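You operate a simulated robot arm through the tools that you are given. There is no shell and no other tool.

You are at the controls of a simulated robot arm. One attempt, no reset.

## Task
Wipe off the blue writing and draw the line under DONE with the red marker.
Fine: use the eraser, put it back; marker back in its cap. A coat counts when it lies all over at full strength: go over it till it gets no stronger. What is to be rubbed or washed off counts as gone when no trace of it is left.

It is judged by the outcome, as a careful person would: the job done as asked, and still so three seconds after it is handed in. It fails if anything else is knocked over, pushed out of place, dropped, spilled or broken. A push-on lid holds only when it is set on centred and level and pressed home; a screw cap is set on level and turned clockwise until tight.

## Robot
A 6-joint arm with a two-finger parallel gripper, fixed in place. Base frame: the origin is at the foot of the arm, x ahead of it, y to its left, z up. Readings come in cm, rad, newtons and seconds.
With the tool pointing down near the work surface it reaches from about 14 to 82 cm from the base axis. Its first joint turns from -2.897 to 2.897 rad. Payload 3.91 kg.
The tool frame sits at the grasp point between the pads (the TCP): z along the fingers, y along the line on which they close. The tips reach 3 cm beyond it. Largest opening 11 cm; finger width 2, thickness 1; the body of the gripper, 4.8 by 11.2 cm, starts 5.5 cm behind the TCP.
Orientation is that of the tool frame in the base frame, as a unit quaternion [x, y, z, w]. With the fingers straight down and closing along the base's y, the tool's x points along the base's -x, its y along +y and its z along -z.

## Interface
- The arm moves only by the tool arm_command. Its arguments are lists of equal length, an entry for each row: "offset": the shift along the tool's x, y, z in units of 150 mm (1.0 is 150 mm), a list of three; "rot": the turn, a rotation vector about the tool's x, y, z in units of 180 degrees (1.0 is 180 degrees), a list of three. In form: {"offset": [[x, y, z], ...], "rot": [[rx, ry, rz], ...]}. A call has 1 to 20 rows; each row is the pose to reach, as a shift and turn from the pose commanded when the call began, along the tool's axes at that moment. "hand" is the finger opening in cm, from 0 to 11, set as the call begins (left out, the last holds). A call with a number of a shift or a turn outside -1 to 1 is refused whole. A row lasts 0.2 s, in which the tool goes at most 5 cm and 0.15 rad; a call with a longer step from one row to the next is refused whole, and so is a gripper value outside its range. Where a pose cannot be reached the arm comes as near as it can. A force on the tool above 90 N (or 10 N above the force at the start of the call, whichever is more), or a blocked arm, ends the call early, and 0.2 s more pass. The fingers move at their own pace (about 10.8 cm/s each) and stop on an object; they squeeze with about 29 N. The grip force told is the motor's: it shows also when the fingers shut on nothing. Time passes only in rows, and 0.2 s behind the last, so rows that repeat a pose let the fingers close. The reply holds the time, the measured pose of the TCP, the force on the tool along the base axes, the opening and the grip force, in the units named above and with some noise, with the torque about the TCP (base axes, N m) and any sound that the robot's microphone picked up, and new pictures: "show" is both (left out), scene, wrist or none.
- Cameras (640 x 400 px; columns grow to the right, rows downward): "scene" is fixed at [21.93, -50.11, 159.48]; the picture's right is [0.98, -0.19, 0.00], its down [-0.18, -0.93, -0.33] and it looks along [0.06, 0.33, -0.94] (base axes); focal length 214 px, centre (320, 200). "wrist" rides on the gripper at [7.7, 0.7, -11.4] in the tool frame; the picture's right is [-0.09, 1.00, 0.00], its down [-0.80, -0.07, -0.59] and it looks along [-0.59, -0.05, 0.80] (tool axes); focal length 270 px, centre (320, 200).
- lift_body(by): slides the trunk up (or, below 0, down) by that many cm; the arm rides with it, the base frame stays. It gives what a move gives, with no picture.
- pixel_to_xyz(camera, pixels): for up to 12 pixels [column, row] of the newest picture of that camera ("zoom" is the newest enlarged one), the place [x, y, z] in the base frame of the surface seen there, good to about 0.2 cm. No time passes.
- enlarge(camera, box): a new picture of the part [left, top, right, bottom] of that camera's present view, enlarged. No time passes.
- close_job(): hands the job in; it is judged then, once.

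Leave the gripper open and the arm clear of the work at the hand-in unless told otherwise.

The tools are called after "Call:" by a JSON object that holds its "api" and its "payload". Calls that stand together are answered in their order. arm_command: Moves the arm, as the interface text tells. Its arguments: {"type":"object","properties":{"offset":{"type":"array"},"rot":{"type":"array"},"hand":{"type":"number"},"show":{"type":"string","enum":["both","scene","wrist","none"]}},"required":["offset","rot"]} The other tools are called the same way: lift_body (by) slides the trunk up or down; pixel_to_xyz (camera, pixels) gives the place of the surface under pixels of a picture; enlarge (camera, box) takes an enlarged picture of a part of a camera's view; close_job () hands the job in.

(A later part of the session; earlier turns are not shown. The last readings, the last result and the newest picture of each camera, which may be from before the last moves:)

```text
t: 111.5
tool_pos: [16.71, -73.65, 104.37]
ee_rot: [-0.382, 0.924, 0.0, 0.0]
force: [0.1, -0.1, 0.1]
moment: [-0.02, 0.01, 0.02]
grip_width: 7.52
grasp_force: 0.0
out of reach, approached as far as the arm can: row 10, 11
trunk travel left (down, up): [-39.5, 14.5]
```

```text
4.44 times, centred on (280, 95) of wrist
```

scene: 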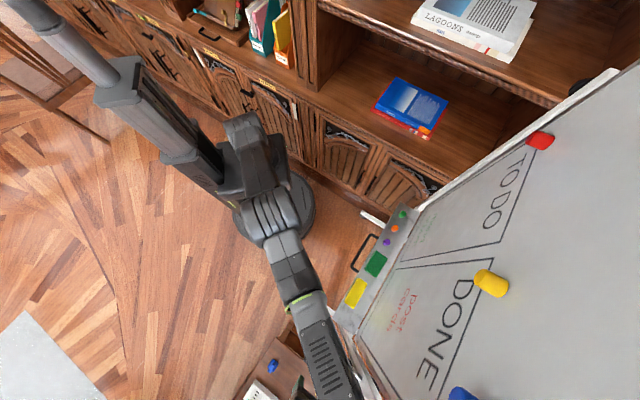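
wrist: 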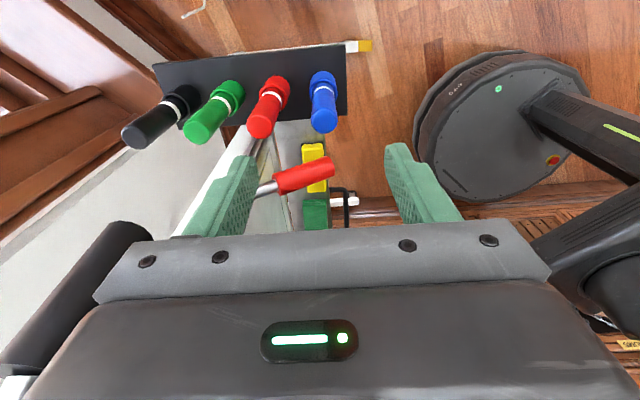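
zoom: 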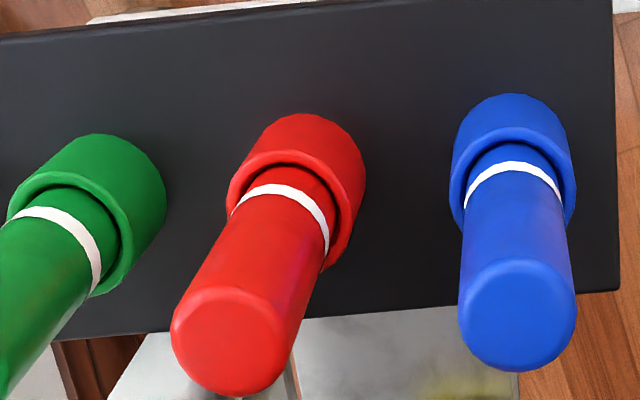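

The static dark cylinder at about (24.3,-79.9), z 106–112, is close above the green marker, so I need to know its shape before choosing how to come at the red marker. I'll enlarge it.

Call:
{"api": "enlarge", "payload": {"camera": "wrist", "box": [0, 100, 240, 400]}}

Call:
{"api": "pixel_to_xyz", "payload": {"camera": "wrist", "pixels": [[130, 225], [150, 238], [100, 240], [90, 270], [60, 270], [30, 320], [5, 345], [40, 340], [10, 385], [20, 375], [3, 395], [100, 260]]}}

```text
1.33 times, centred on (120, 250) of wrist
```

zoom: 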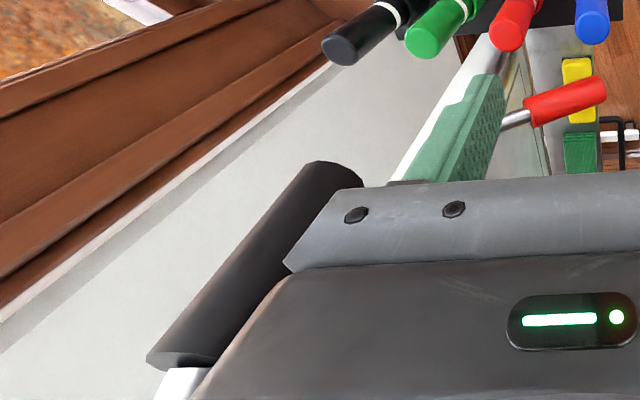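

```text
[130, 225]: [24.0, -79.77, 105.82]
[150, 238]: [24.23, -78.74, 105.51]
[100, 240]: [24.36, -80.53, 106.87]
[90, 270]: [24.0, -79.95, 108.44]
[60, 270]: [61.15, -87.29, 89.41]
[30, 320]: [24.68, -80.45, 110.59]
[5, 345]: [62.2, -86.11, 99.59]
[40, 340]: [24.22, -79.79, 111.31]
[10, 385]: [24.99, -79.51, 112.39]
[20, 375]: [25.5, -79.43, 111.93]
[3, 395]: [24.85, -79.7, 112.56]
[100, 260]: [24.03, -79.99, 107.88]
```

The dark grip hangs vertically at about (25.2,-80), bottom at z 105.5, right where the hand would rise. I'll come at the red marker with the fingers closing parallel to the board and the hand tilted back 20° toward the robot, camera on the robot side. That clears both the grip and the red lever. First I'll back off 8 cm and turn 90° about the tool axis.

Call:
{"api": "arm_command", "payload": {"offset": [[0, 0.1, 0], [0, 0.2, 0], [0, 0.3, 0], [0, 0.4, 0], [0, 0.5, 0], [0, 0.533, 0], [0, 0.533, 0], [0, 0.533, 0], [0, 0.533, 0], [0, 0.533, 0], [0, 0.533, 0], [0, 0.533, 0], [0, 0.533, 0], [0, 0.533, 0], [0, 0.533, 0], [0, 0.533, 0]], "rot": [[0, 0, 0], [0, 0, 0], [0, 0, 0.04], [0, 0, 0.08], [0, 0, 0.12], [0, 0, 0.16], [0, 0, 0.2], [0, 0, 0.24], [0, 0, 0.28], [0, 0, 0.32], [0, 0, 0.36], [0, 0, 0.4], [0, 0, 0.44], [0, 0, 0.47], [0, 0, 0.5], [0, 0, 0.5]]}}

```text
t: 114.9
tool_pos: [11.04, -67.79, 104.56]
ee_rot: [0.384, 0.923, 0.0, 0.0]
force: [0.1, -0.2, 0.1]
moment: [0.03, -0.02, -0.01]
grip_width: 7.47
grasp_force: 0.0
trunk travel left (down, up): [-39.5, 14.5]
```

scene: 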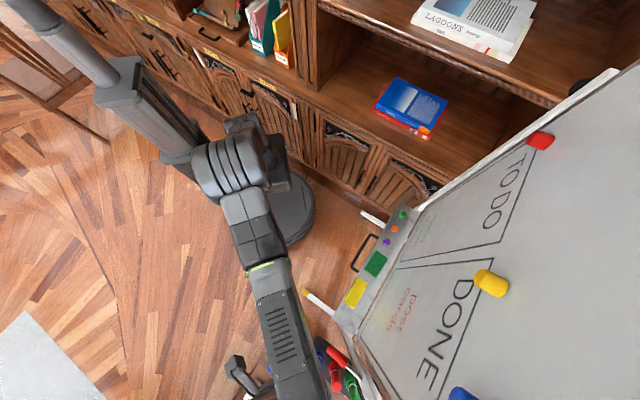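
wrist: 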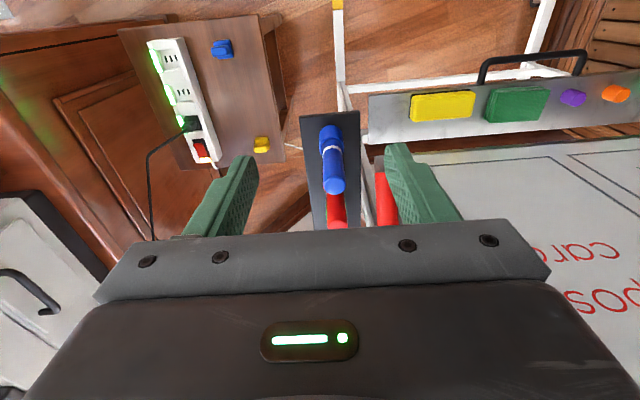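

Turned, with the camera now on the robot side and the blue and red markers ahead at (333,170). Next I'll tilt 20° and go to a pre-grasp point 9 cm from the red marker along the tool axis, hand at 5 cm.

Call:
{"api": "arm_command", "payload": {"offset": [[-0.07, 0.005, 0.04], [-0.14, 0.01, 0.08], [-0.21, 0.016, 0.12], [-0.28, 0.021, 0.155], [-0.35, 0.026, 0.19], [-0.42, 0.031, 0.23], [-0.49, 0.036, 0.27], [-0.56, 0.042, 0.31], [-0.63, 0.047, 0.35], [-0.691, 0.052, 0.387], [-0.691, 0.052, 0.387]], "rot": [[0, -0.0111, 0], [0, -0.0222, 0], [0, -0.0333, 0], [0, -0.0444, 0], [0, -0.0556, 0], [0, -0.0667, 0], [0, -0.0778, 0], [0, -0.0889, 0], [0, -0.1, 0], [0, -0.1111, 0], [0, -0.1111, 0]], "hand": 5}}

Call:
{"api": "enlarge", "payload": {"camera": "wrist", "box": [200, 40, 480, 240]}}

```text
t: 117.3
tool_pos: [19.02, -74.54, 98.59]
ee_rot: [0.378, 0.91, -0.066, 0.16]
force: [-0.2, -0.2, 0.9]
moment: [0.02, 0.01, 0.01]
grip_width: 5.01
grasp_force: 0.1
trunk travel left (down, up): [-39.5, 14.5]
```

scene: 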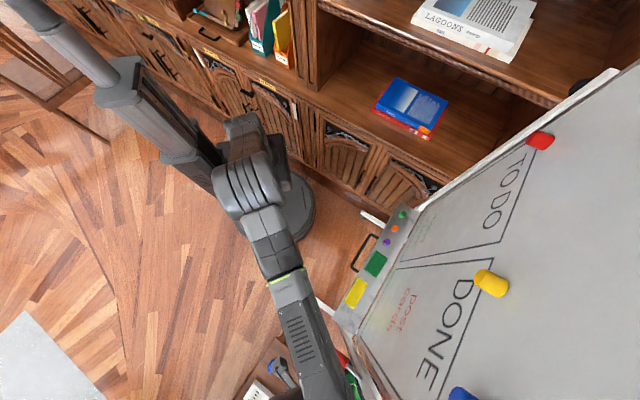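
wrist: 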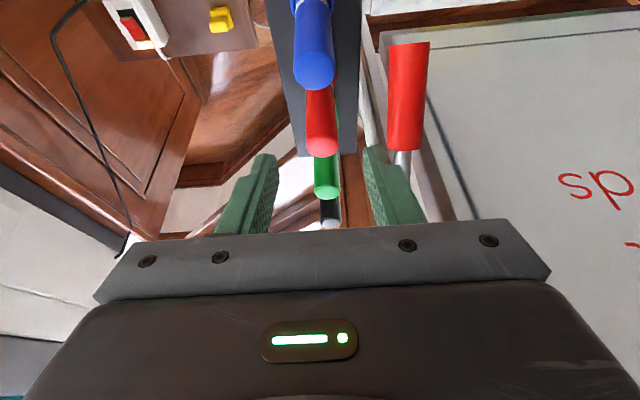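

```text
2.00 times, centred on (340, 140) of wrist
```

zoom: 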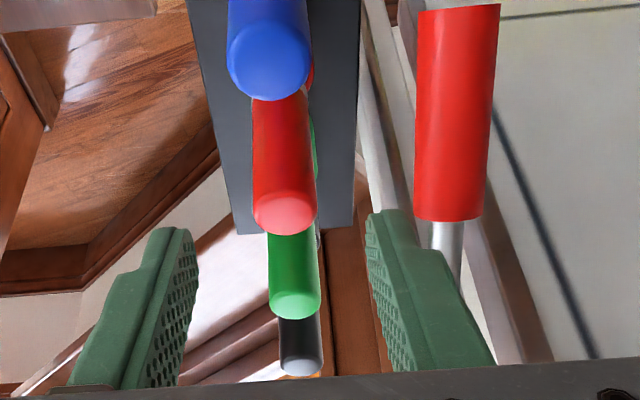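

The red marker is in line between blue (front) and green (behind). I'll measure its top centre, (285,212) in the zoom, and its flanks for exact alignment.

Call:
{"api": "pixel_to_xyz", "payload": {"camera": "zoom", "pixels": [[285, 212], [270, 212], [300, 212], [285, 200], [285, 225], [283, 150], [260, 170], [306, 170], [268, 60], [295, 295], [450, 150], [455, 210]]}}

Call:
{"api": "enlarge", "payload": {"camera": "wrist", "box": [270, 60, 390, 160]}}

```text
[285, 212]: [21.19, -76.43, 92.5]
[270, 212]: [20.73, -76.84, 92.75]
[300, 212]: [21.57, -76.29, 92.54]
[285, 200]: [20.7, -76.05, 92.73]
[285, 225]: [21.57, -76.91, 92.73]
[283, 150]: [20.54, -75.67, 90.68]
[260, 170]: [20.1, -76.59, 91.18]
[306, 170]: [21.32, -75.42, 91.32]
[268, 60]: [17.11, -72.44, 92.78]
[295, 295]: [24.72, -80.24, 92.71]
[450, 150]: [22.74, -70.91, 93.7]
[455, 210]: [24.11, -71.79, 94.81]
```

```text
4.00 times, centred on (330, 110) of wrist
```

zoom: 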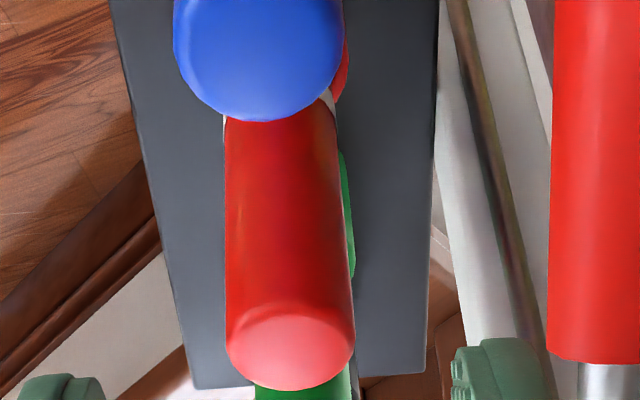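

The marker axis is at about (21.15,-76.55), 0.15 cm off the tool axis. I'll correct that and advance 8.5 cm along the tool axis, so the fingers straddle the marker's upper part.

Call:
{"api": "arm_command", "payload": {"offset": [[0, 0.009, 0.07], [0, 0.009, 0.14], [0, 0.009, 0.21], [0, 0.009, 0.28], [0, 0.009, 0.35], [0, 0.009, 0.41], [0, 0.009, 0.46], [0, 0.009, 0.51], [-0.002, 0.009, 0.545], [-0.002, 0.009, 0.568], [-0.002, 0.009, 0.568]], "rot": [[0, 0, 0], [0, 0, 0], [0, 0, 0], [0, 0, 0], [0, 0, 0], [0, 0, 0], [0, 0, 0], [0, 0, 0], [0, 0, 0], [0, 0, 0], [0, 0, 0]]}}

Call:
{"api": "enlarge", "payload": {"camera": "wrist", "box": [200, 40, 480, 240]}}

```text
t: 119.7
tool_pos: [21.21, -76.59, 90.7]
ee_rot: [0.378, 0.91, -0.066, 0.159]
force: [0.0, -0.9, 0.2]
moment: [0.0, 0.01, 0.0]
grip_width: 5.0
grasp_force: 0.0
trunk travel left (down, up): [-39.5, 14.5]
```

scene: 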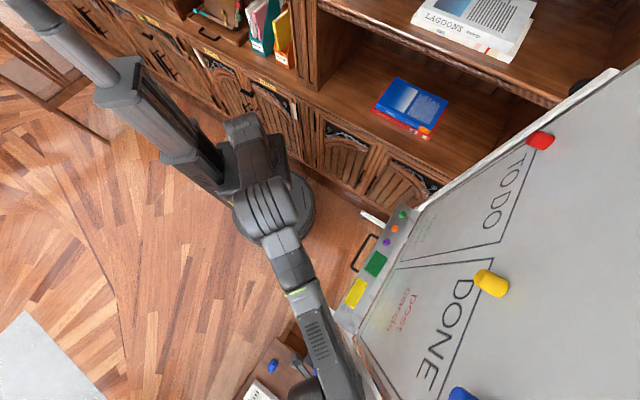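
wrist: 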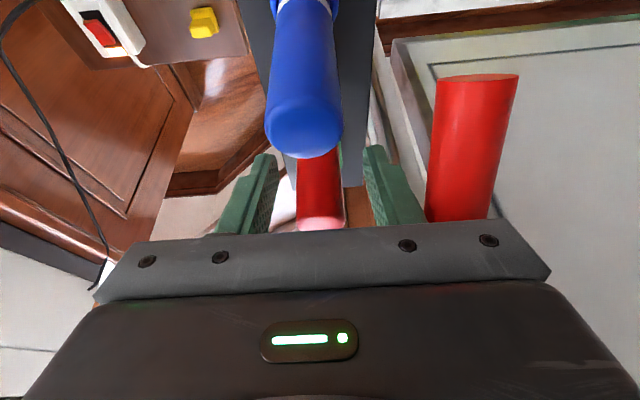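

```text
2.00 times, centred on (340, 140) of wrist
```

zoom: 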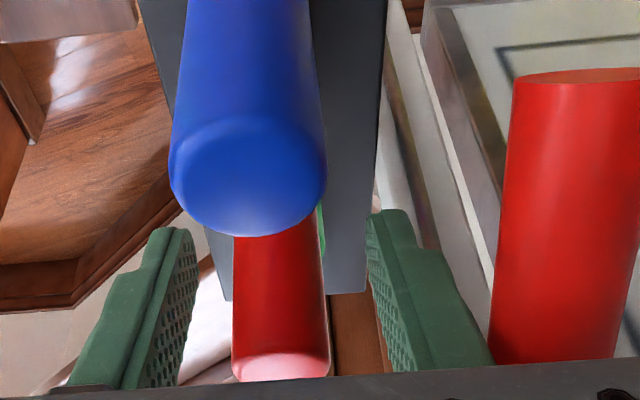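

The marker is centred between the fingers, with no contact forces. I'll close on it.

Call:
{"api": "arm_command", "payload": {"offset": [[0, 0, 0], [0, 0, 0], [0, 0, 0], [0, 0, 0], [0, 0, 0], [0, 0, 0]], "rot": [[0, 0, 0], [0, 0, 0], [0, 0, 0], [0, 0, 0], [0, 0, 0], [0, 0, 0]], "hand": 1}}

Call:
{"api": "enlarge", "payload": {"camera": "wrist", "box": [200, 40, 480, 240]}}

```text
t: 121.1
tool_pos: [21.22, -76.7, 90.61]
ee_rot: [0.377, 0.91, -0.066, 0.16]
force: [0.7, -0.3, 2.7]
moment: [0.03, -0.09, -0.01]
grip_width: 2.24
grasp_force: 29.0
trunk travel left (down, up): [-39.5, 14.5]
```

scene: 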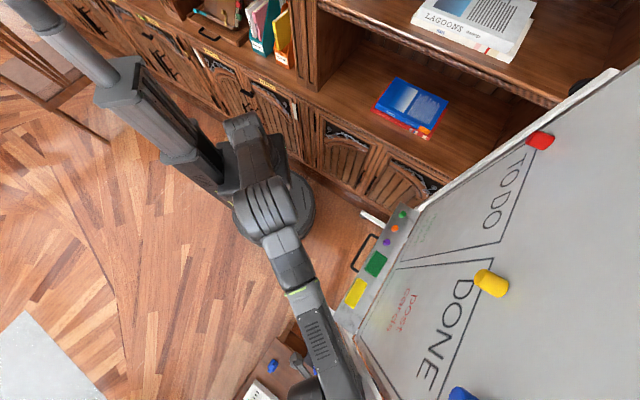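
wrist: 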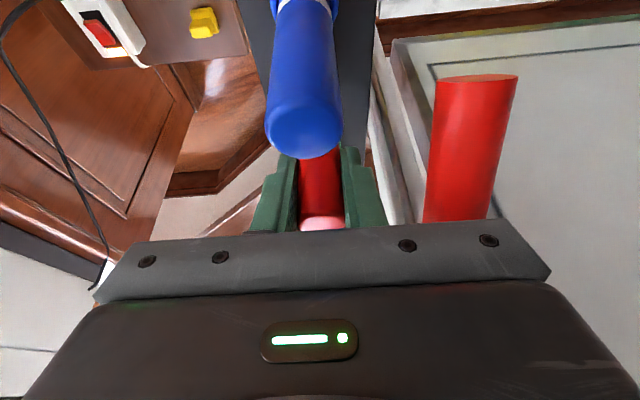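

```text
2.00 times, centred on (340, 140) of wrist
```

zoom: 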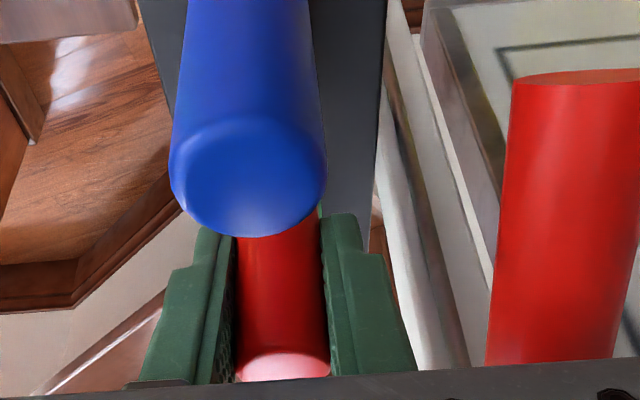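

Gripped at 2.24 cm with 29 N; I note the seat pose as TCP (21.2,-76.65,90.65). Now I'll pull it straight up by raising the trunk, 3 cm first, to see how it lets go of its cap.

Call:
{"api": "lift_body", "payload": {"by": 3}}

Call:
{"api": "enlarge", "payload": {"camera": "wrist", "box": [200, 40, 480, 240]}}

```text
t: 121.9
tool_pos: [21.04, -76.51, 93.59]
ee_rot: [0.378, 0.91, -0.066, 0.159]
force: [-0.1, 0.3, -0.9]
moment: [0.0, -0.02, 0.02]
grip_width: 2.2
grasp_force: 29.0
trunk travel left (down, up): [-42.5, 11.5]
```

```text
2.00 times, centred on (340, 140) of wrist
```

zoom: 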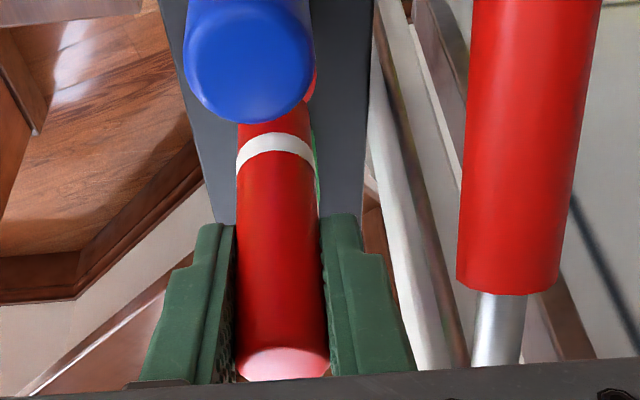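

The marker rose with the fingers and the white band is clear of the cap, with no force left. I'll raise further by 10 cm.

Call:
{"api": "lift_body", "payload": {"by": 10}}

Call:
{"api": "arm_command", "payload": {"offset": [[0, 0, 0]], "rot": [[0, 0, 0]]}}

Call:
{"api": "enlarge", "payload": {"camera": "wrist", "box": [200, 0, 480, 240]}}

```text
t: 123.2
tool_pos: [21.04, -76.6, 103.53]
ee_rot: [0.377, 0.91, -0.066, 0.16]
force: [0.7, -0.6, -0.4]
moment: [0.0, 0.0, 0.01]
grip_width: 2.24
grasp_force: 28.7
trunk travel left (down, up): [-52.5, 1.5]
```

```text
t: 123.6
tool_pos: [21.13, -76.61, 103.68]
ee_rot: [0.378, 0.91, -0.066, 0.159]
force: [0.1, -0.1, 0.1]
moment: [0.01, 0.0, -0.01]
grip_width: 2.22
grasp_force: 29.0
trunk travel left (down, up): [-52.5, 1.5]
```

scene: 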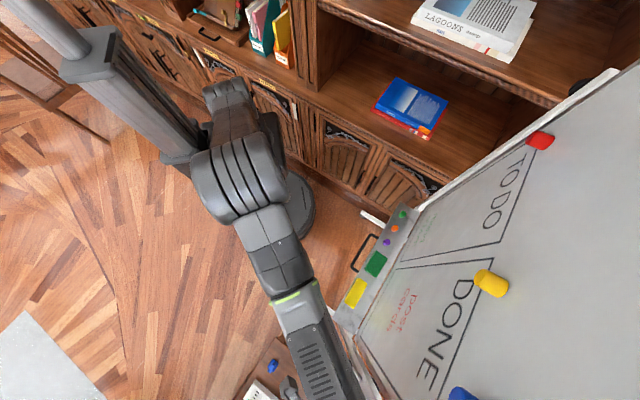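
wrist: 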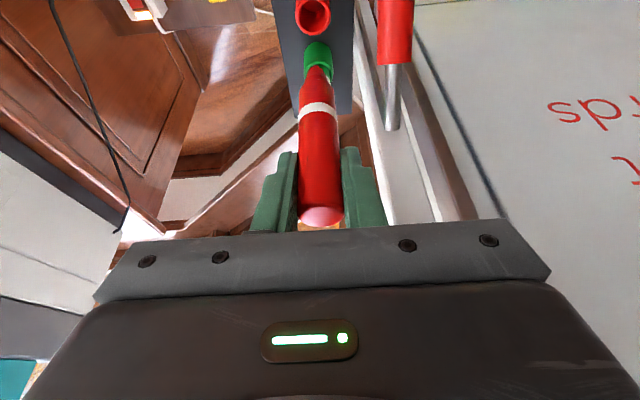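

```text
1.67 times, centred on (340, 120) of wrist
```

zoom: 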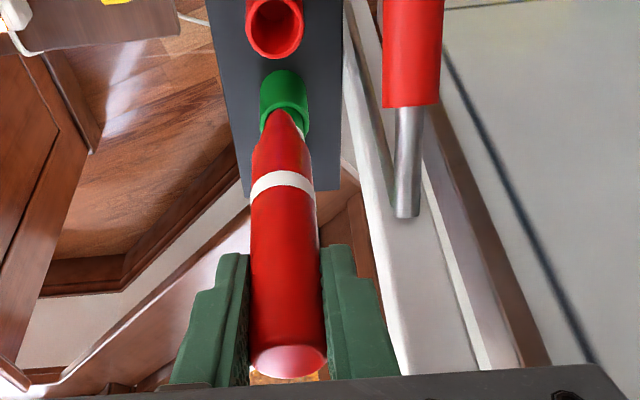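

The cap stays in the rack and the marker is out. I'll look closely at the tip end, (280,115) in this zoom, and measure the open cap for the return.

Call:
{"api": "enlarge", "payload": {"camera": "wrist", "box": [280, 0, 380, 120]}}

Call:
{"api": "pixel_to_xyz", "payload": {"camera": "wrist", "pixels": [[317, 68], [317, 75], [318, 90], [318, 110], [310, 8], [312, 30], [300, 15], [326, 15], [313, 15], [319, 215]]}}

```text
3.33 times, centred on (330, 60) of wrist
```

zoom: 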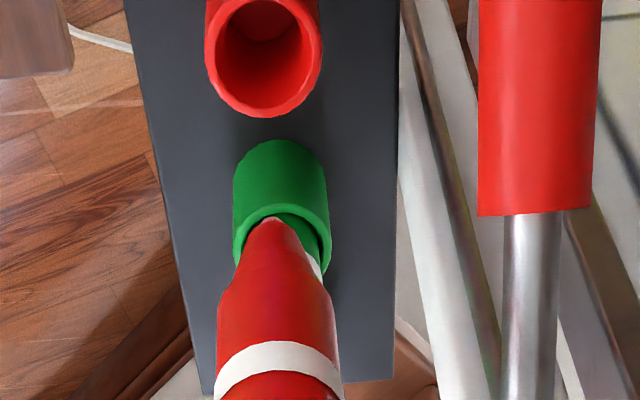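

```text
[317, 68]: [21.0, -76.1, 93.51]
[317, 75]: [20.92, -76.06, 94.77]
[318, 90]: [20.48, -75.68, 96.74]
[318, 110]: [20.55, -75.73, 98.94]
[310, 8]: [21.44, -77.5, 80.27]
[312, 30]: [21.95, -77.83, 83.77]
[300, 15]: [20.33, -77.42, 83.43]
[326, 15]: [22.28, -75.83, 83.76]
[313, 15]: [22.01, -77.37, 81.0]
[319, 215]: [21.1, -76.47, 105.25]
```

The nib end is at z≈93.2, 10.4 cm below the TCP. The cap's rim is at z≈83.7. Now I'll rise the last 1.5 cm, then back away over the blue marker with clearance and go clear of the rack.

Call:
{"api": "lift_body", "payload": {"by": 1.5}}

Call:
{"api": "arm_command", "payload": {"offset": [[-0.023, 0, -0.063], [-0.0456, 0, -0.125], [0.02, 0, -0.15], [0.09, 0, -0.175], [0.17, 0, -0.205], [0.25, 0, -0.233], [0.33, 0, -0.262], [0.41, 0, -0.291], [0.49, 0, -0.32], [0.57, 0, -0.35], [0.65, 0, -0.378], [0.73, 0, -0.407], [0.81, 0, -0.436], [0.89, 0, -0.465], [0.957, 0, -0.49], [0.957, 0, -0.49]], "rot": [[0, 0, 0], [0, 0, 0], [0, 0, 0], [0, 0, 0], [0, 0, 0], [0, 0, 0], [0, 0, 0], [0, 0, 0], [0, 0, 0], [0, 0, 0], [0, 0, 0], [0, 0, 0], [0, 0, 0], [0, 0, 0], [0, 0, 0], [0, 0, 0]]}}

```text
t: 124.2
tool_pos: [21.19, -76.56, 105.18]
ee_rot: [0.378, 0.91, -0.067, 0.16]
force: [0.7, -0.6, -0.9]
moment: [0.01, -0.03, 0.0]
grip_width: 2.22
grasp_force: 28.9
trunk travel left (down, up): [-54.0, 0.0]
```

```text
t: 127.6
tool_pos: [9.75, -65.32, 107.19]
ee_rot: [0.378, 0.91, -0.066, 0.159]
force: [-0.2, 0.5, 0.3]
moment: [-0.02, 0.01, 0.01]
grip_width: 2.26
grasp_force: 29.0
trunk travel left (down, up): [-54.0, 0.0]
```

scene: 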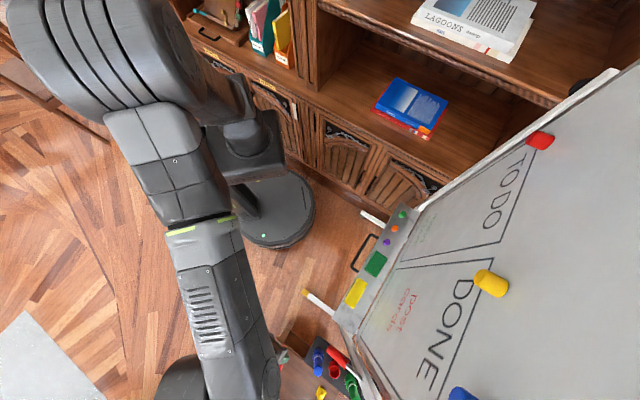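
wrist: 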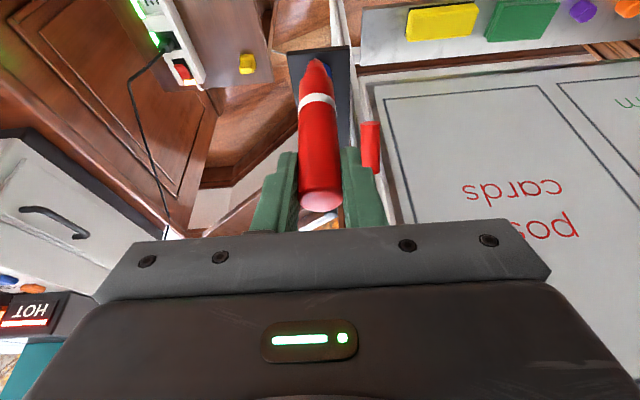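

The marker is held firmly and clear of the rack. Next I'll move left 15 cm in front of the board, then lower the trunk by 20 cm to gain wrist range for tilting up.

Call:
{"api": "arm_command", "payload": {"offset": [[0, 0.1, 0], [0, 0.2, 0], [0, 0.3, 0], [0, 0.4, 0], [0, 0.5, 0], [0, 0.6, 0], [0, 0.7, 0], [0, 0.8, 0], [0, 0.9, 0], [0, 1.0, 0], [0, 1.0, 0]], "rot": [[0, 0, 0], [0, 0, 0], [0, 0, 0], [0, 0, 0], [0, 0, 0], [0, 0, 0], [0, 0, 0], [0, 0, 0], [0, 0, 0], [0, 0, 0], [0, 0, 0]], "show": "none"}}

Call:
{"api": "lift_body", "payload": {"by": -20}}

Call:
{"api": "arm_command", "payload": {"offset": [[0, 0, 0]], "rot": [[0, 0, 0]]}}

```text
t: 130.0
tool_pos: [20.47, -54.65, 107.18]
ee_rot: [0.378, 0.91, -0.066, 0.159]
force: [-0.3, -0.2, 0.2]
moment: [0.02, -0.02, 0.0]
grip_width: 2.24
grasp_force: 29.2
trunk travel left (down, up): [-54.0, 0.0]
```

```text
t: 132.2
tool_pos: [20.53, -54.73, 87.23]
ee_rot: [0.378, 0.909, -0.066, 0.16]
force: [0.7, 0.6, -0.9]
moment: [0.01, 0.03, 0.04]
grip_width: 2.22
grasp_force: 28.8
trunk travel left (down, up): [-34.0, 20.0]
```

```text
t: 132.6
tool_pos: [20.38, -54.63, 87.2]
ee_rot: [0.378, 0.91, -0.066, 0.161]
force: [0.0, 0.0, -0.1]
moment: [0.01, 0.02, 0.02]
grip_width: 2.27
grasp_force: 29.1
trunk travel left (down, up): [-34.0, 20.0]
```

scene: 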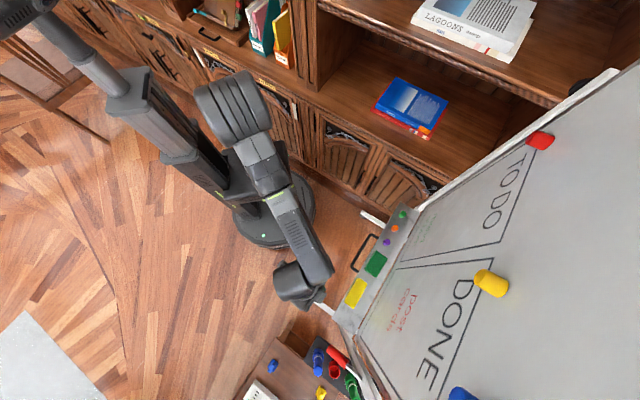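
wrist: 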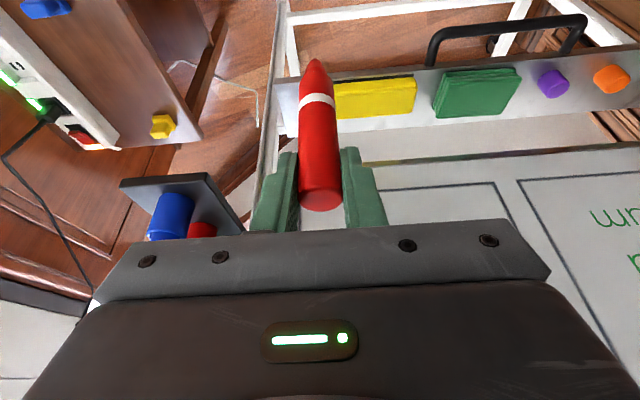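

Trunk lowered. In front of the board at d≈20 cm. Now I'll raise and tilt up in two stages; here is the first, up 14 cm with 35° more tilt.

Call:
{"api": "arm_command", "payload": {"offset": [[-0.057, 0.033, -0.079], [-0.114, 0.067, -0.157], [-0.171, 0.1, -0.236], [-0.228, 0.133, -0.314], [-0.285, 0.167, -0.393], [-0.342, 0.2, -0.472], [-0.399, 0.233, -0.55], [-0.456, 0.267, -0.629], [-0.513, 0.3, -0.707], [-0.57, 0.333, -0.786], [-0.57, 0.333, -0.786]], "rot": [[0, -0.0194, 0], [0, -0.0389, 0], [0, -0.0583, 0], [0, -0.0778, 0], [0, -0.0972, 0], [0, -0.1167, 0], [0, -0.1361, 0], [0, -0.1555, 0], [0, -0.175, 0], [0, -0.1944, 0], [0, -0.1944, 0]]}}

```text
t: 135.0
tool_pos: [26.76, -54.0, 101.19]
ee_rot: [0.341, 0.819, -0.178, 0.426]
force: [0.4, -0.6, 0.4]
moment: [0.0, 0.0, -0.01]
grip_width: 2.23
grasp_force: 29.4
trunk travel left (down, up): [-34.0, 20.0]
```

scene: 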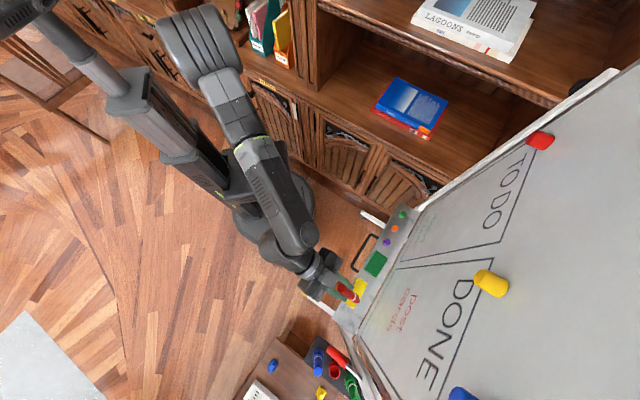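
wrist: 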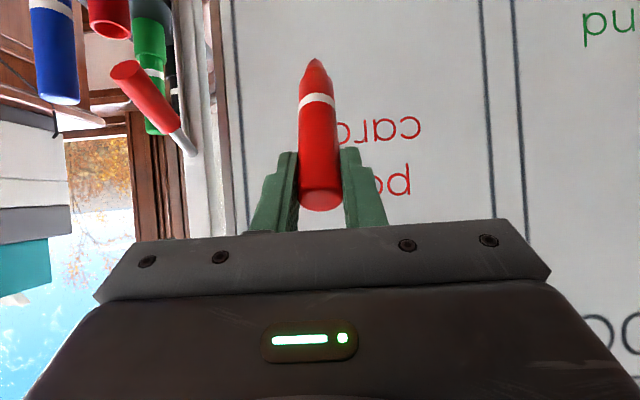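

Good, within reach: tilt 55°, z 101. Second stage: up 16 cm, 35° more tilt, and left to s≈15.

Call:
{"api": "arm_command", "payload": {"offset": [[-0.087, 0.029, -0.061], [-0.175, 0.057, -0.122], [-0.262, 0.086, -0.184], [-0.35, 0.115, -0.245], [-0.437, 0.144, -0.306], [-0.524, 0.172, -0.367], [-0.612, 0.201, -0.428], [-0.7, 0.23, -0.49], [-0.787, 0.258, -0.551], [-0.874, 0.287, -0.612], [-0.874, 0.287, -0.612]], "rot": [[0, -0.0194, 0], [0, -0.0389, 0], [0, -0.0583, 0], [0, -0.0778, 0], [0, -0.0972, 0], [0, -0.1167, 0], [0, -0.1361, 0], [0, -0.1555, 0], [0, -0.175, 0], [0, -0.1944, 0], [0, -0.1944, 0]]}}

```text
t: 137.4
tool_pos: [29.76, -51.05, 117.33]
ee_rot: [0.272, 0.654, -0.27, 0.652]
force: [-0.9, -0.3, -1.2]
moment: [0.01, -0.03, 0.02]
grip_width: 2.24
grasp_force: 29.1
trunk travel left (down, up): [-34.0, 20.0]
```

scene: 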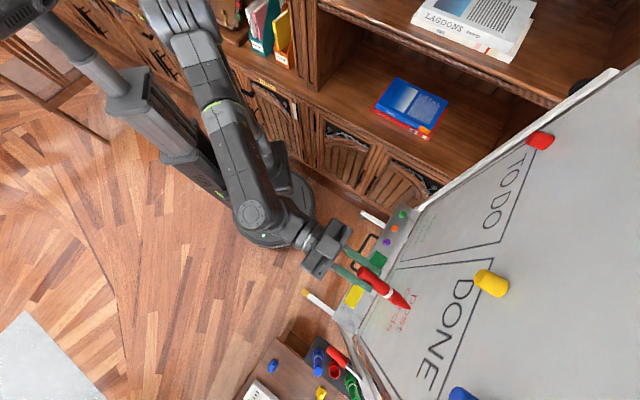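
wrist: 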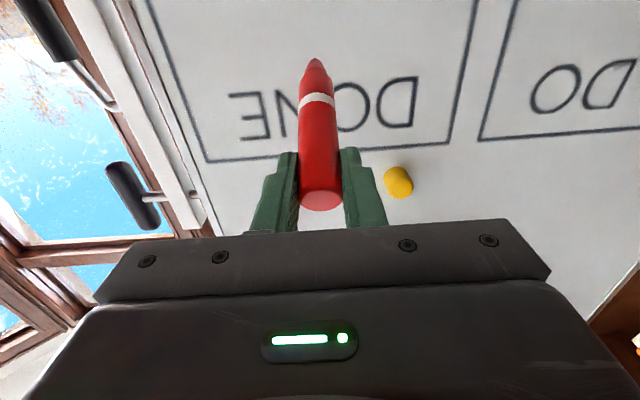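

The tool faces the board with the nib about 6 cm from it. DONE appears upside-down in the wrist view. I'll measure the letters' bottom edge, their ends and the nib.

Call:
{"api": "enlarge", "payload": {"camera": "wrist", "box": [180, 20, 460, 170]}}

Call:
{"api": "pixel_to_xyz", "payload": {"camera": "wrist", "pixels": [[416, 78], [413, 126], [370, 84], [230, 95], [272, 92], [238, 138], [275, 138], [315, 60], [317, 66], [400, 79], [452, 143], [205, 161]]}}

```text
2.29 times, centred on (320, 95) of wrist
```

zoom: 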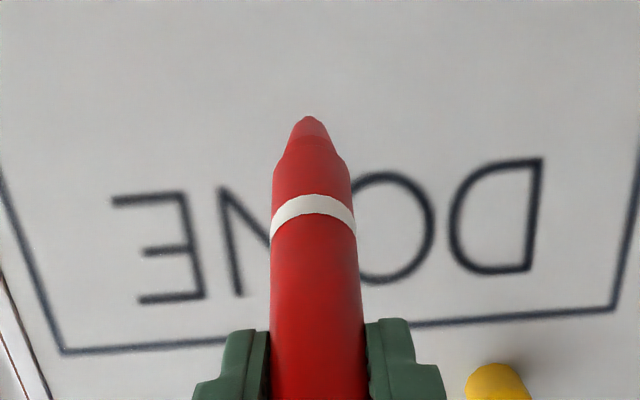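

```text
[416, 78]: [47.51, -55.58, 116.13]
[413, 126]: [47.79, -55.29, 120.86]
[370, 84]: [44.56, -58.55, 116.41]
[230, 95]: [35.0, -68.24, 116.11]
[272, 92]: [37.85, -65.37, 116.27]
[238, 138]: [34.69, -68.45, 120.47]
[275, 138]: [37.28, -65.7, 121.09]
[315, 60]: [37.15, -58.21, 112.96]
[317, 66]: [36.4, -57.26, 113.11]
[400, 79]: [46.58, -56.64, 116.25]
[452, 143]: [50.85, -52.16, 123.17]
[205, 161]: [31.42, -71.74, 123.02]
```

DONE spans s=5.7 to 23.5 with its baseline at z≈116.1, and the nib is at z≈113.2, 5.4 cm off the board. I'll draw the underline at z≈114.3 from s≈5.2 to 24. Before touching I'll do a dry run at a 2.4 cm gap, first to the left end, then to the right end, to check reach.

Call:
{"api": "arm_command", "payload": {"offset": [[-0.067, -0.08, 0.1], [-0.067, -0.16, 0.2], [-0.067, -0.26, 0.2], [-0.067, -0.36, 0.2], [-0.067, -0.46, 0.2], [-0.067, -0.56, 0.2], [-0.067, -0.61, 0.2], [-0.067, -0.61, 0.2]], "rot": [[0, 0, 0], [0, 0, 0], [0, 0, 0], [0, 0, 0], [0, 0, 0], [0, 0, 0], [0, 0, 0], [0, 0, 0]], "show": "none"}}

Call:
{"api": "arm_command", "payload": {"offset": [[0, 0.1, 0], [0, 0.2, 0], [0, 0.3, 0], [0, 0.4, 0], [0, 0.5, 0], [0, 0.6, 0], [0, 0.7, 0], [0, 0.8, 0], [0, 0.9, 0], [0, 1.0, 0], [0, 1.0, 0]], "rot": [[0, 0, 0], [0, 0, 0], [0, 0, 0], [0, 0, 0], [0, 0, 0], [0, 0, 0], [0, 0, 0], [0, 0, 0], [0, 0, 0], [0, 0, 0], [0, 0, 0]], "show": "none"}}

Call:
{"api": "arm_command", "payload": {"offset": [[0, 0.1, 0], [0, 0.2, 0], [0, 0.25, 0], [0, 0.25, 0]], "rot": [[0, 0, 0], [0, 0, 0], [0, 0, 0], [0, 0, 0]]}}

Call:
{"api": "enlarge", "payload": {"camera": "wrist", "box": [180, 20, 460, 170]}}

```text
t: 139.2
tool_pos: [25.62, -59.7, 118.17]
ee_rot: [0.272, 0.654, -0.271, 0.652]
force: [0.0, -0.4, -0.1]
moment: [0.05, -0.01, -0.02]
grip_width: 2.24
grasp_force: 29.3
trunk travel left (down, up): [-34.0, 20.0]
```

```text
t: 141.6
tool_pos: [36.18, -48.98, 118.3]
ee_rot: [0.272, 0.653, -0.271, 0.652]
force: [0.7, -0.3, -0.3]
moment: [0.0, 0.03, 0.01]
grip_width: 2.21
grasp_force: 28.9
trunk travel left (down, up): [-34.0, 20.0]
```

```text
t: 142.6
tool_pos: [38.76, -46.33, 118.25]
ee_rot: [0.272, 0.653, -0.272, 0.653]
force: [1.3, -0.1, -0.7]
moment: [0.0, -0.04, -0.01]
grip_width: 2.23
grasp_force: 29.1
trunk travel left (down, up): [-34.0, 20.0]
```

scene: 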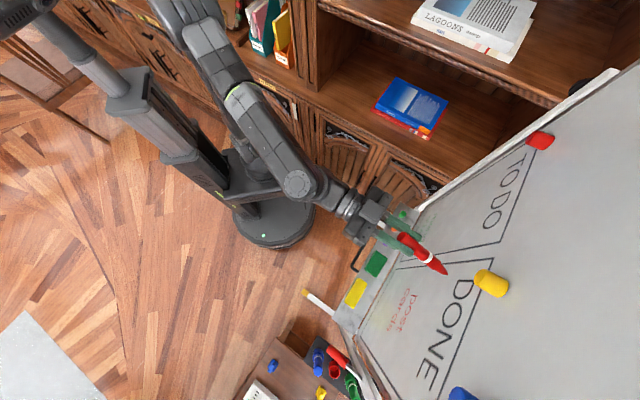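
wrist: 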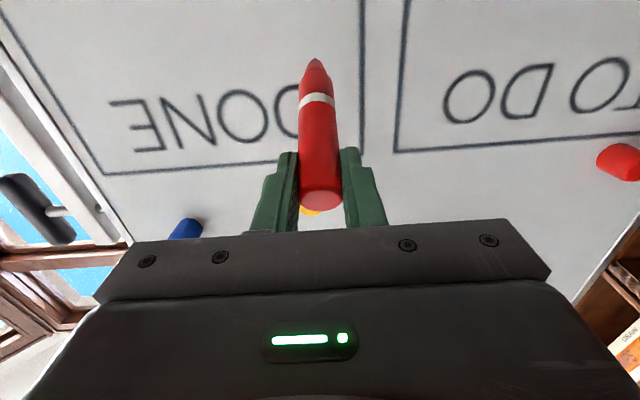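

```text
2.29 times, centred on (320, 95) of wrist
```

zoom: 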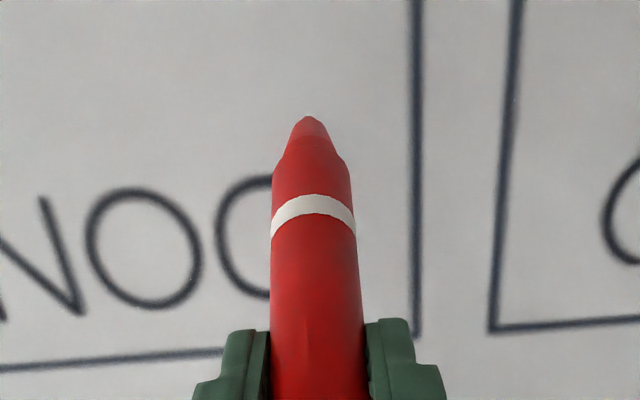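

Both ends are reachable with the pose exact. Starting at the left end (s≈5.3), I'll advance toward the board slowly until the nib just touches.

Call:
{"api": "arm_command", "payload": {"offset": [[0, 0, 0.05], [0, 0, 0.1], [0, 0, 0.13], [0, 0, 0.15], [0, 0, 0.15]], "rot": [[0, 0, 0], [0, 0, 0], [0, 0, 0], [0, 0, 0], [0, 0, 0]]}}

Call:
{"api": "enlarge", "payload": {"camera": "wrist", "box": [250, 20, 390, 120]}}

```text
t: 143.8
tool_pos: [40.16, -47.78, 118.5]
ee_rot: [0.271, 0.652, -0.272, 0.654]
force: [-14.3, 14.3, 6.7]
moment: [0.03, 0.03, 0.05]
grip_width: 2.26
grasp_force: 28.6
trunk travel left (down, up): [-34.0, 20.0]
```

scene: 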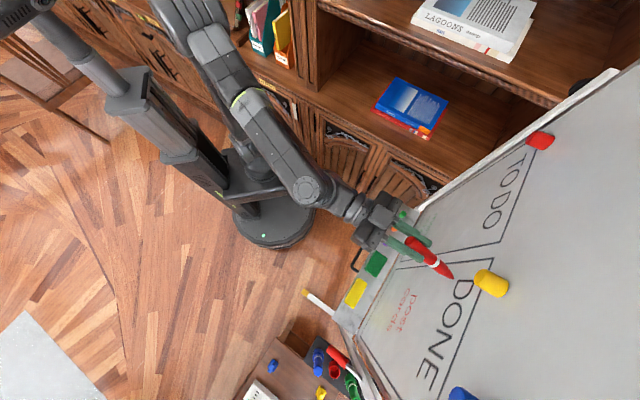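
wrist: 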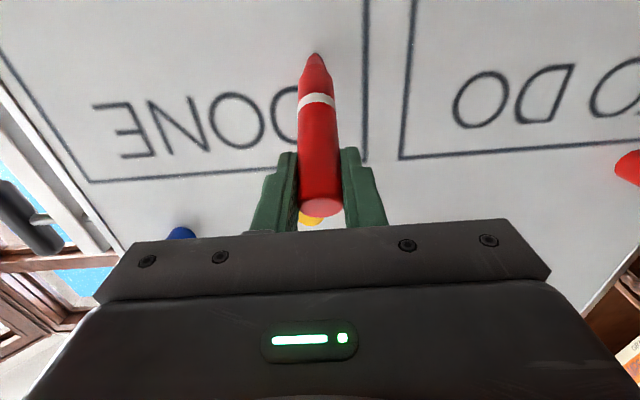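

```text
4.00 times, centred on (320, 70) of wrist
```

zoom: 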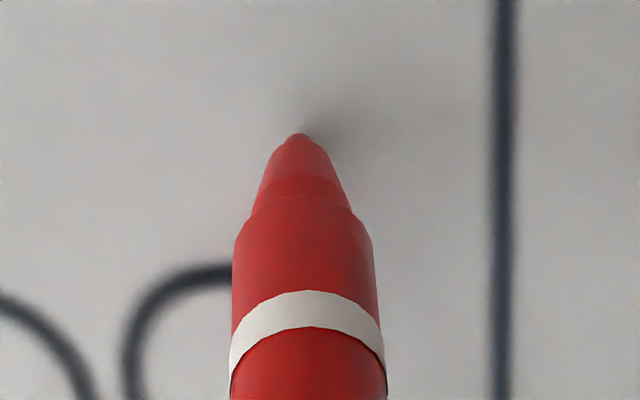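

The nib touches at about 10.7 cm with 20 N, which is more than wanted, and the marker pivoted a touch in the grip. I'll ease off 0.16 cm and draw the first third rightward lightly, checking force and mark.

Call:
{"api": "arm_command", "payload": {"offset": [[0, 0, -0.0107], [0, -0.05, -0.0107], [0, -0.1, -0.0107], [0, -0.15, -0.0107], [0, -0.2, -0.0107], [0, -0.25, -0.0107], [0, -0.3, -0.0107], [0, -0.35, -0.0107]], "rot": [[0, 0, 0], [0, 0, 0], [0, 0, 0], [0, 0, 0], [0, 0, 0], [0, 0, 0], [0, 0, 0], [0, 0, 0]]}}

Call:
{"api": "enlarge", "payload": {"camera": "wrist", "box": [250, 0, 450, 120]}}

```text
t: 145.6
tool_pos: [36.42, -51.46, 118.29]
ee_rot: [0.273, 0.653, -0.272, 0.652]
force: [-2.0, 4.8, -1.0]
moment: [0.18, 0.14, 0.13]
grip_width: 2.25
grasp_force: 28.7
trunk travel left (down, up): [-34.0, 20.0]
```

scene: 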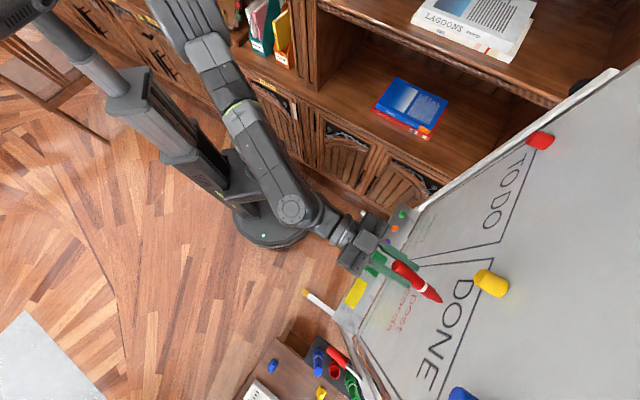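
wrist: 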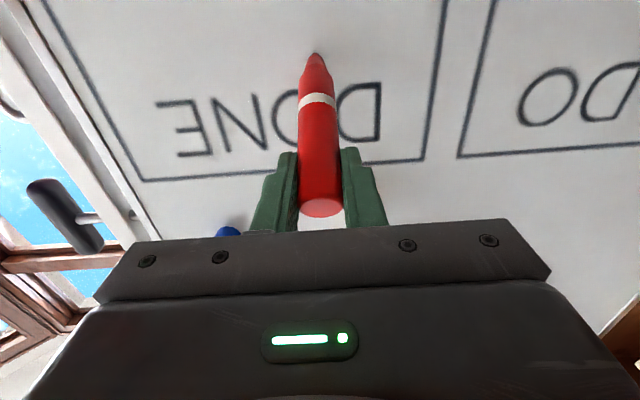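

```text
3.20 times, centred on (350, 60) of wrist
```

zoom: 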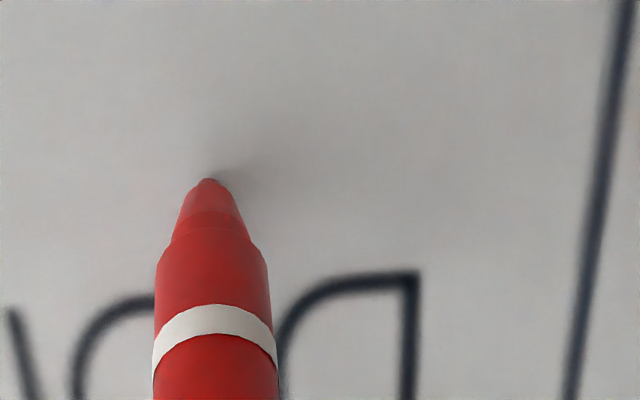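

The force is about 5 N, but I see no red line yet where the nib passed. I'll zoom in for a faint trace.

Call:
{"api": "enlarge", "payload": {"camera": "wrist", "box": [300, 20, 400, 90]}}

Call:
{"api": "enlarge", "payload": {"camera": "scene", "box": [420, 255, 480, 315]}}

Call:
{"api": "pixel_to_xyz", "payload": {"camera": "wrist", "pixels": [[315, 55], [314, 54], [315, 60], [317, 70], [310, 56], [330, 55], [317, 100], [320, 205]]}}

```text
5.71 times, centred on (350, 55) of wrist
```

zoom: 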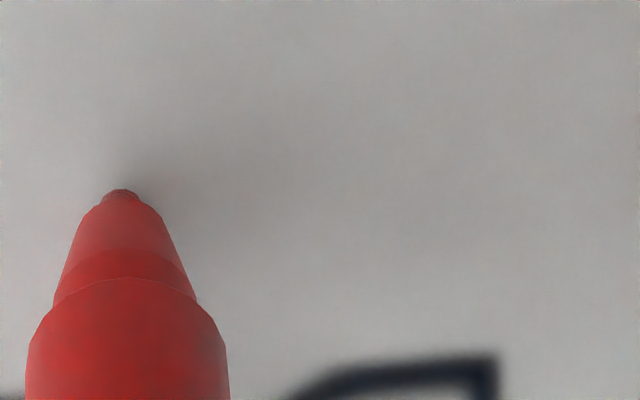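

```text
6.67 times, centred on (450, 285) of scene
```

zoom: 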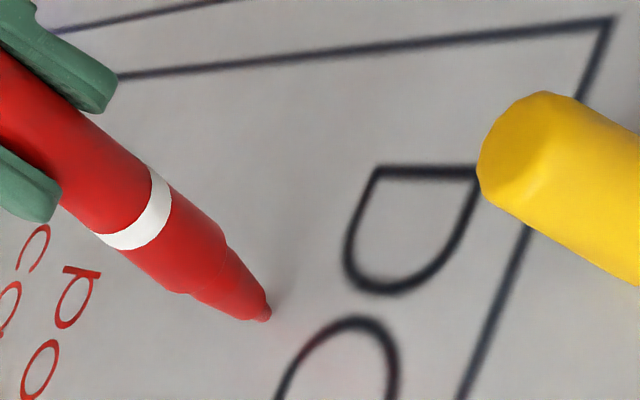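

```text
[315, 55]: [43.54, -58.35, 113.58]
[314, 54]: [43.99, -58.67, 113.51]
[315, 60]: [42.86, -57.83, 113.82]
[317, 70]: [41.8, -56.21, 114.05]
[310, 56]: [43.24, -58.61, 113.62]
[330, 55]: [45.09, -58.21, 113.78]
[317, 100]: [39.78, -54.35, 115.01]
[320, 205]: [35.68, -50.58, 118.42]
```

No mark shows even though the nib pressed on the board. It's inclined about 23°, so I'll bring the marker square to the board: back off, tilt the hand up about 23° with the nib at the same height, and try again.

Call:
{"api": "arm_command", "payload": {"offset": [[0, 0, -0.1], [0, 0, -0.14], [0.05, 0, -0.15], [0.1, 0, -0.16], [0.15, 0, -0.168], [0.2, 0, -0.175], [0.25, 0, -0.182], [0.293, 0, -0.189], [0.293, 0, -0.189]], "rot": [[0, 0, 0], [0, 0, 0], [0, -0.0222, 0], [0, -0.0444, 0], [0, -0.0667, 0], [0, -0.0889, 0], [0, -0.1111, 0], [0, -0.1333, 0], [0, -0.1333, 0]]}}

Call:
{"api": "enlarge", "payload": {"camera": "wrist", "box": [220, 0, 420, 120]}}

Call:
{"api": "enlarge", "payload": {"camera": "scene", "box": [400, 250, 500, 320]}}

```text
t: 147.6
tool_pos: [34.53, -49.42, 113.86]
ee_rot: [0.21, 0.503, -0.322, 0.774]
force: [0.0, 0.0, 0.4]
moment: [0.01, 0.01, 0.03]
grip_width: 2.21
grasp_force: 29.0
trunk travel left (down, up): [-34.0, 20.0]
```

scene: 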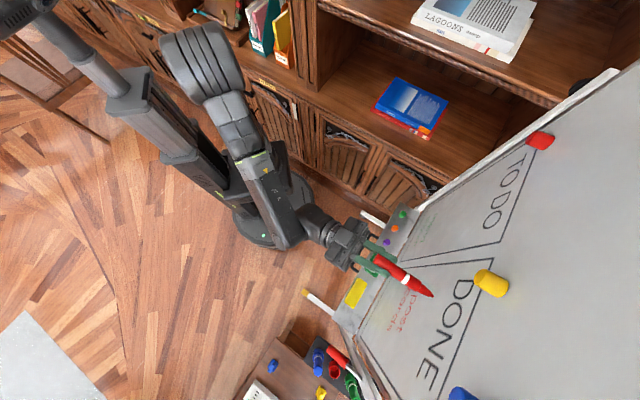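
wrist: 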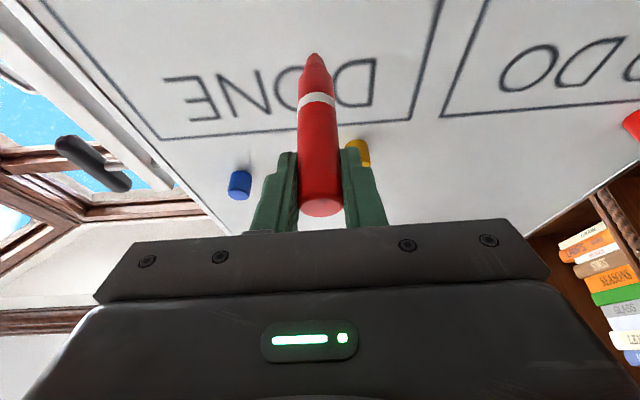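

```text
3.20 times, centred on (320, 60) of wrist
```

zoom: 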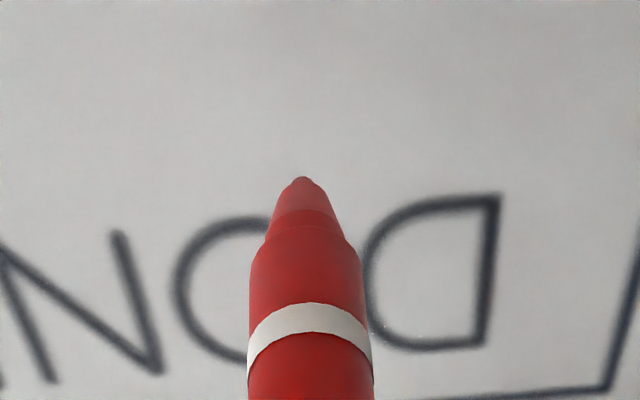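

```text
5.71 times, centred on (450, 285) of scene
```

zoom: 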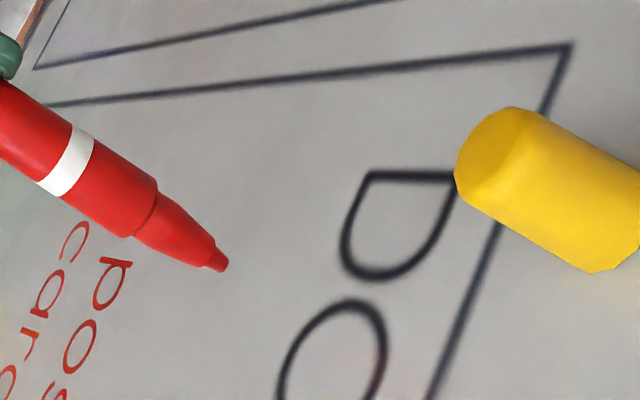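

The marker is now about level and square to the board; the board still shows no mark. I'll measure the nib's place to advance precisely.

Call:
{"api": "pixel_to_xyz", "payload": {"camera": "wrist", "pixels": [[315, 56], [315, 58], [315, 62], [317, 80], [318, 100], [320, 205], [316, 50], [300, 45]]}}

Call:
{"api": "pixel_to_xyz", "payload": {"camera": "scene", "pixels": [[433, 296], [431, 294], [425, 290], [418, 286], [410, 281], [395, 270], [385, 264], [440, 300]]}}

```text
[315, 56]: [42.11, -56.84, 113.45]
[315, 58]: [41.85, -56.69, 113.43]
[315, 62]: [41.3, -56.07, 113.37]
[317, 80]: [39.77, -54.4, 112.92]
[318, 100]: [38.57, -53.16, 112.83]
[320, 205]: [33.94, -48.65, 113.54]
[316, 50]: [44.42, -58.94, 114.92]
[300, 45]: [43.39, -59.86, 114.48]
```

```text
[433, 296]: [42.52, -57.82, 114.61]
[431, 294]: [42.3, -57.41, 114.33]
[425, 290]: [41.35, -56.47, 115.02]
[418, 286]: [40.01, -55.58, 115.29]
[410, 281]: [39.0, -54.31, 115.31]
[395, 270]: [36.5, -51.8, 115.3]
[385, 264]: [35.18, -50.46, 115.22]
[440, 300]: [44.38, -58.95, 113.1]
```

The nib is at z≈114.0 and about 2.1 cm from the board. I'll advance square to the board in small steps until it touches.

Call:
{"api": "arm_command", "payload": {"offset": [[0.0136, 0, 0.0305], [0.0271, 0, 0.0609], [0.038, 0, 0.0853], [0.0461, 0, 0.1035], [0.0515, 0, 0.1157], [0.0515, 0, 0.1157]], "rot": [[0, 0, 0], [0, 0, 0], [0, 0, 0], [0, 0, 0], [0, 0, 0], [0, 0, 0]], "show": "none"}}

```text
t: 149.0
tool_pos: [35.91, -50.85, 113.78]
ee_rot: [0.209, 0.503, -0.322, 0.774]
force: [-0.2, 0.0, -0.3]
moment: [0.01, 0.0, -0.02]
grip_width: 2.25
grasp_force: 29.1
trunk travel left (down, up): [-34.0, 20.0]
```

No contact yet. I'll continue in 0.1 cm steps.

Call:
{"api": "arm_command", "payload": {"offset": [[0.0027, 0, 0.0061], [0.0054, 0, 0.0122], [0.0081, 0, 0.0183], [0.0081, 0, 0.0183]], "rot": [[0, 0, 0], [0, 0, 0], [0, 0, 0], [0, 0, 0]], "show": "none"}}

```text
t: 150.0
tool_pos: [35.87, -50.92, 113.89]
ee_rot: [0.21, 0.504, -0.322, 0.774]
force: [-9.2, 9.8, -4.9]
moment: [0.39, 0.3, 0.05]
grip_width: 2.17
grasp_force: 28.9
trunk travel left (down, up): [-34.0, 20.0]
```

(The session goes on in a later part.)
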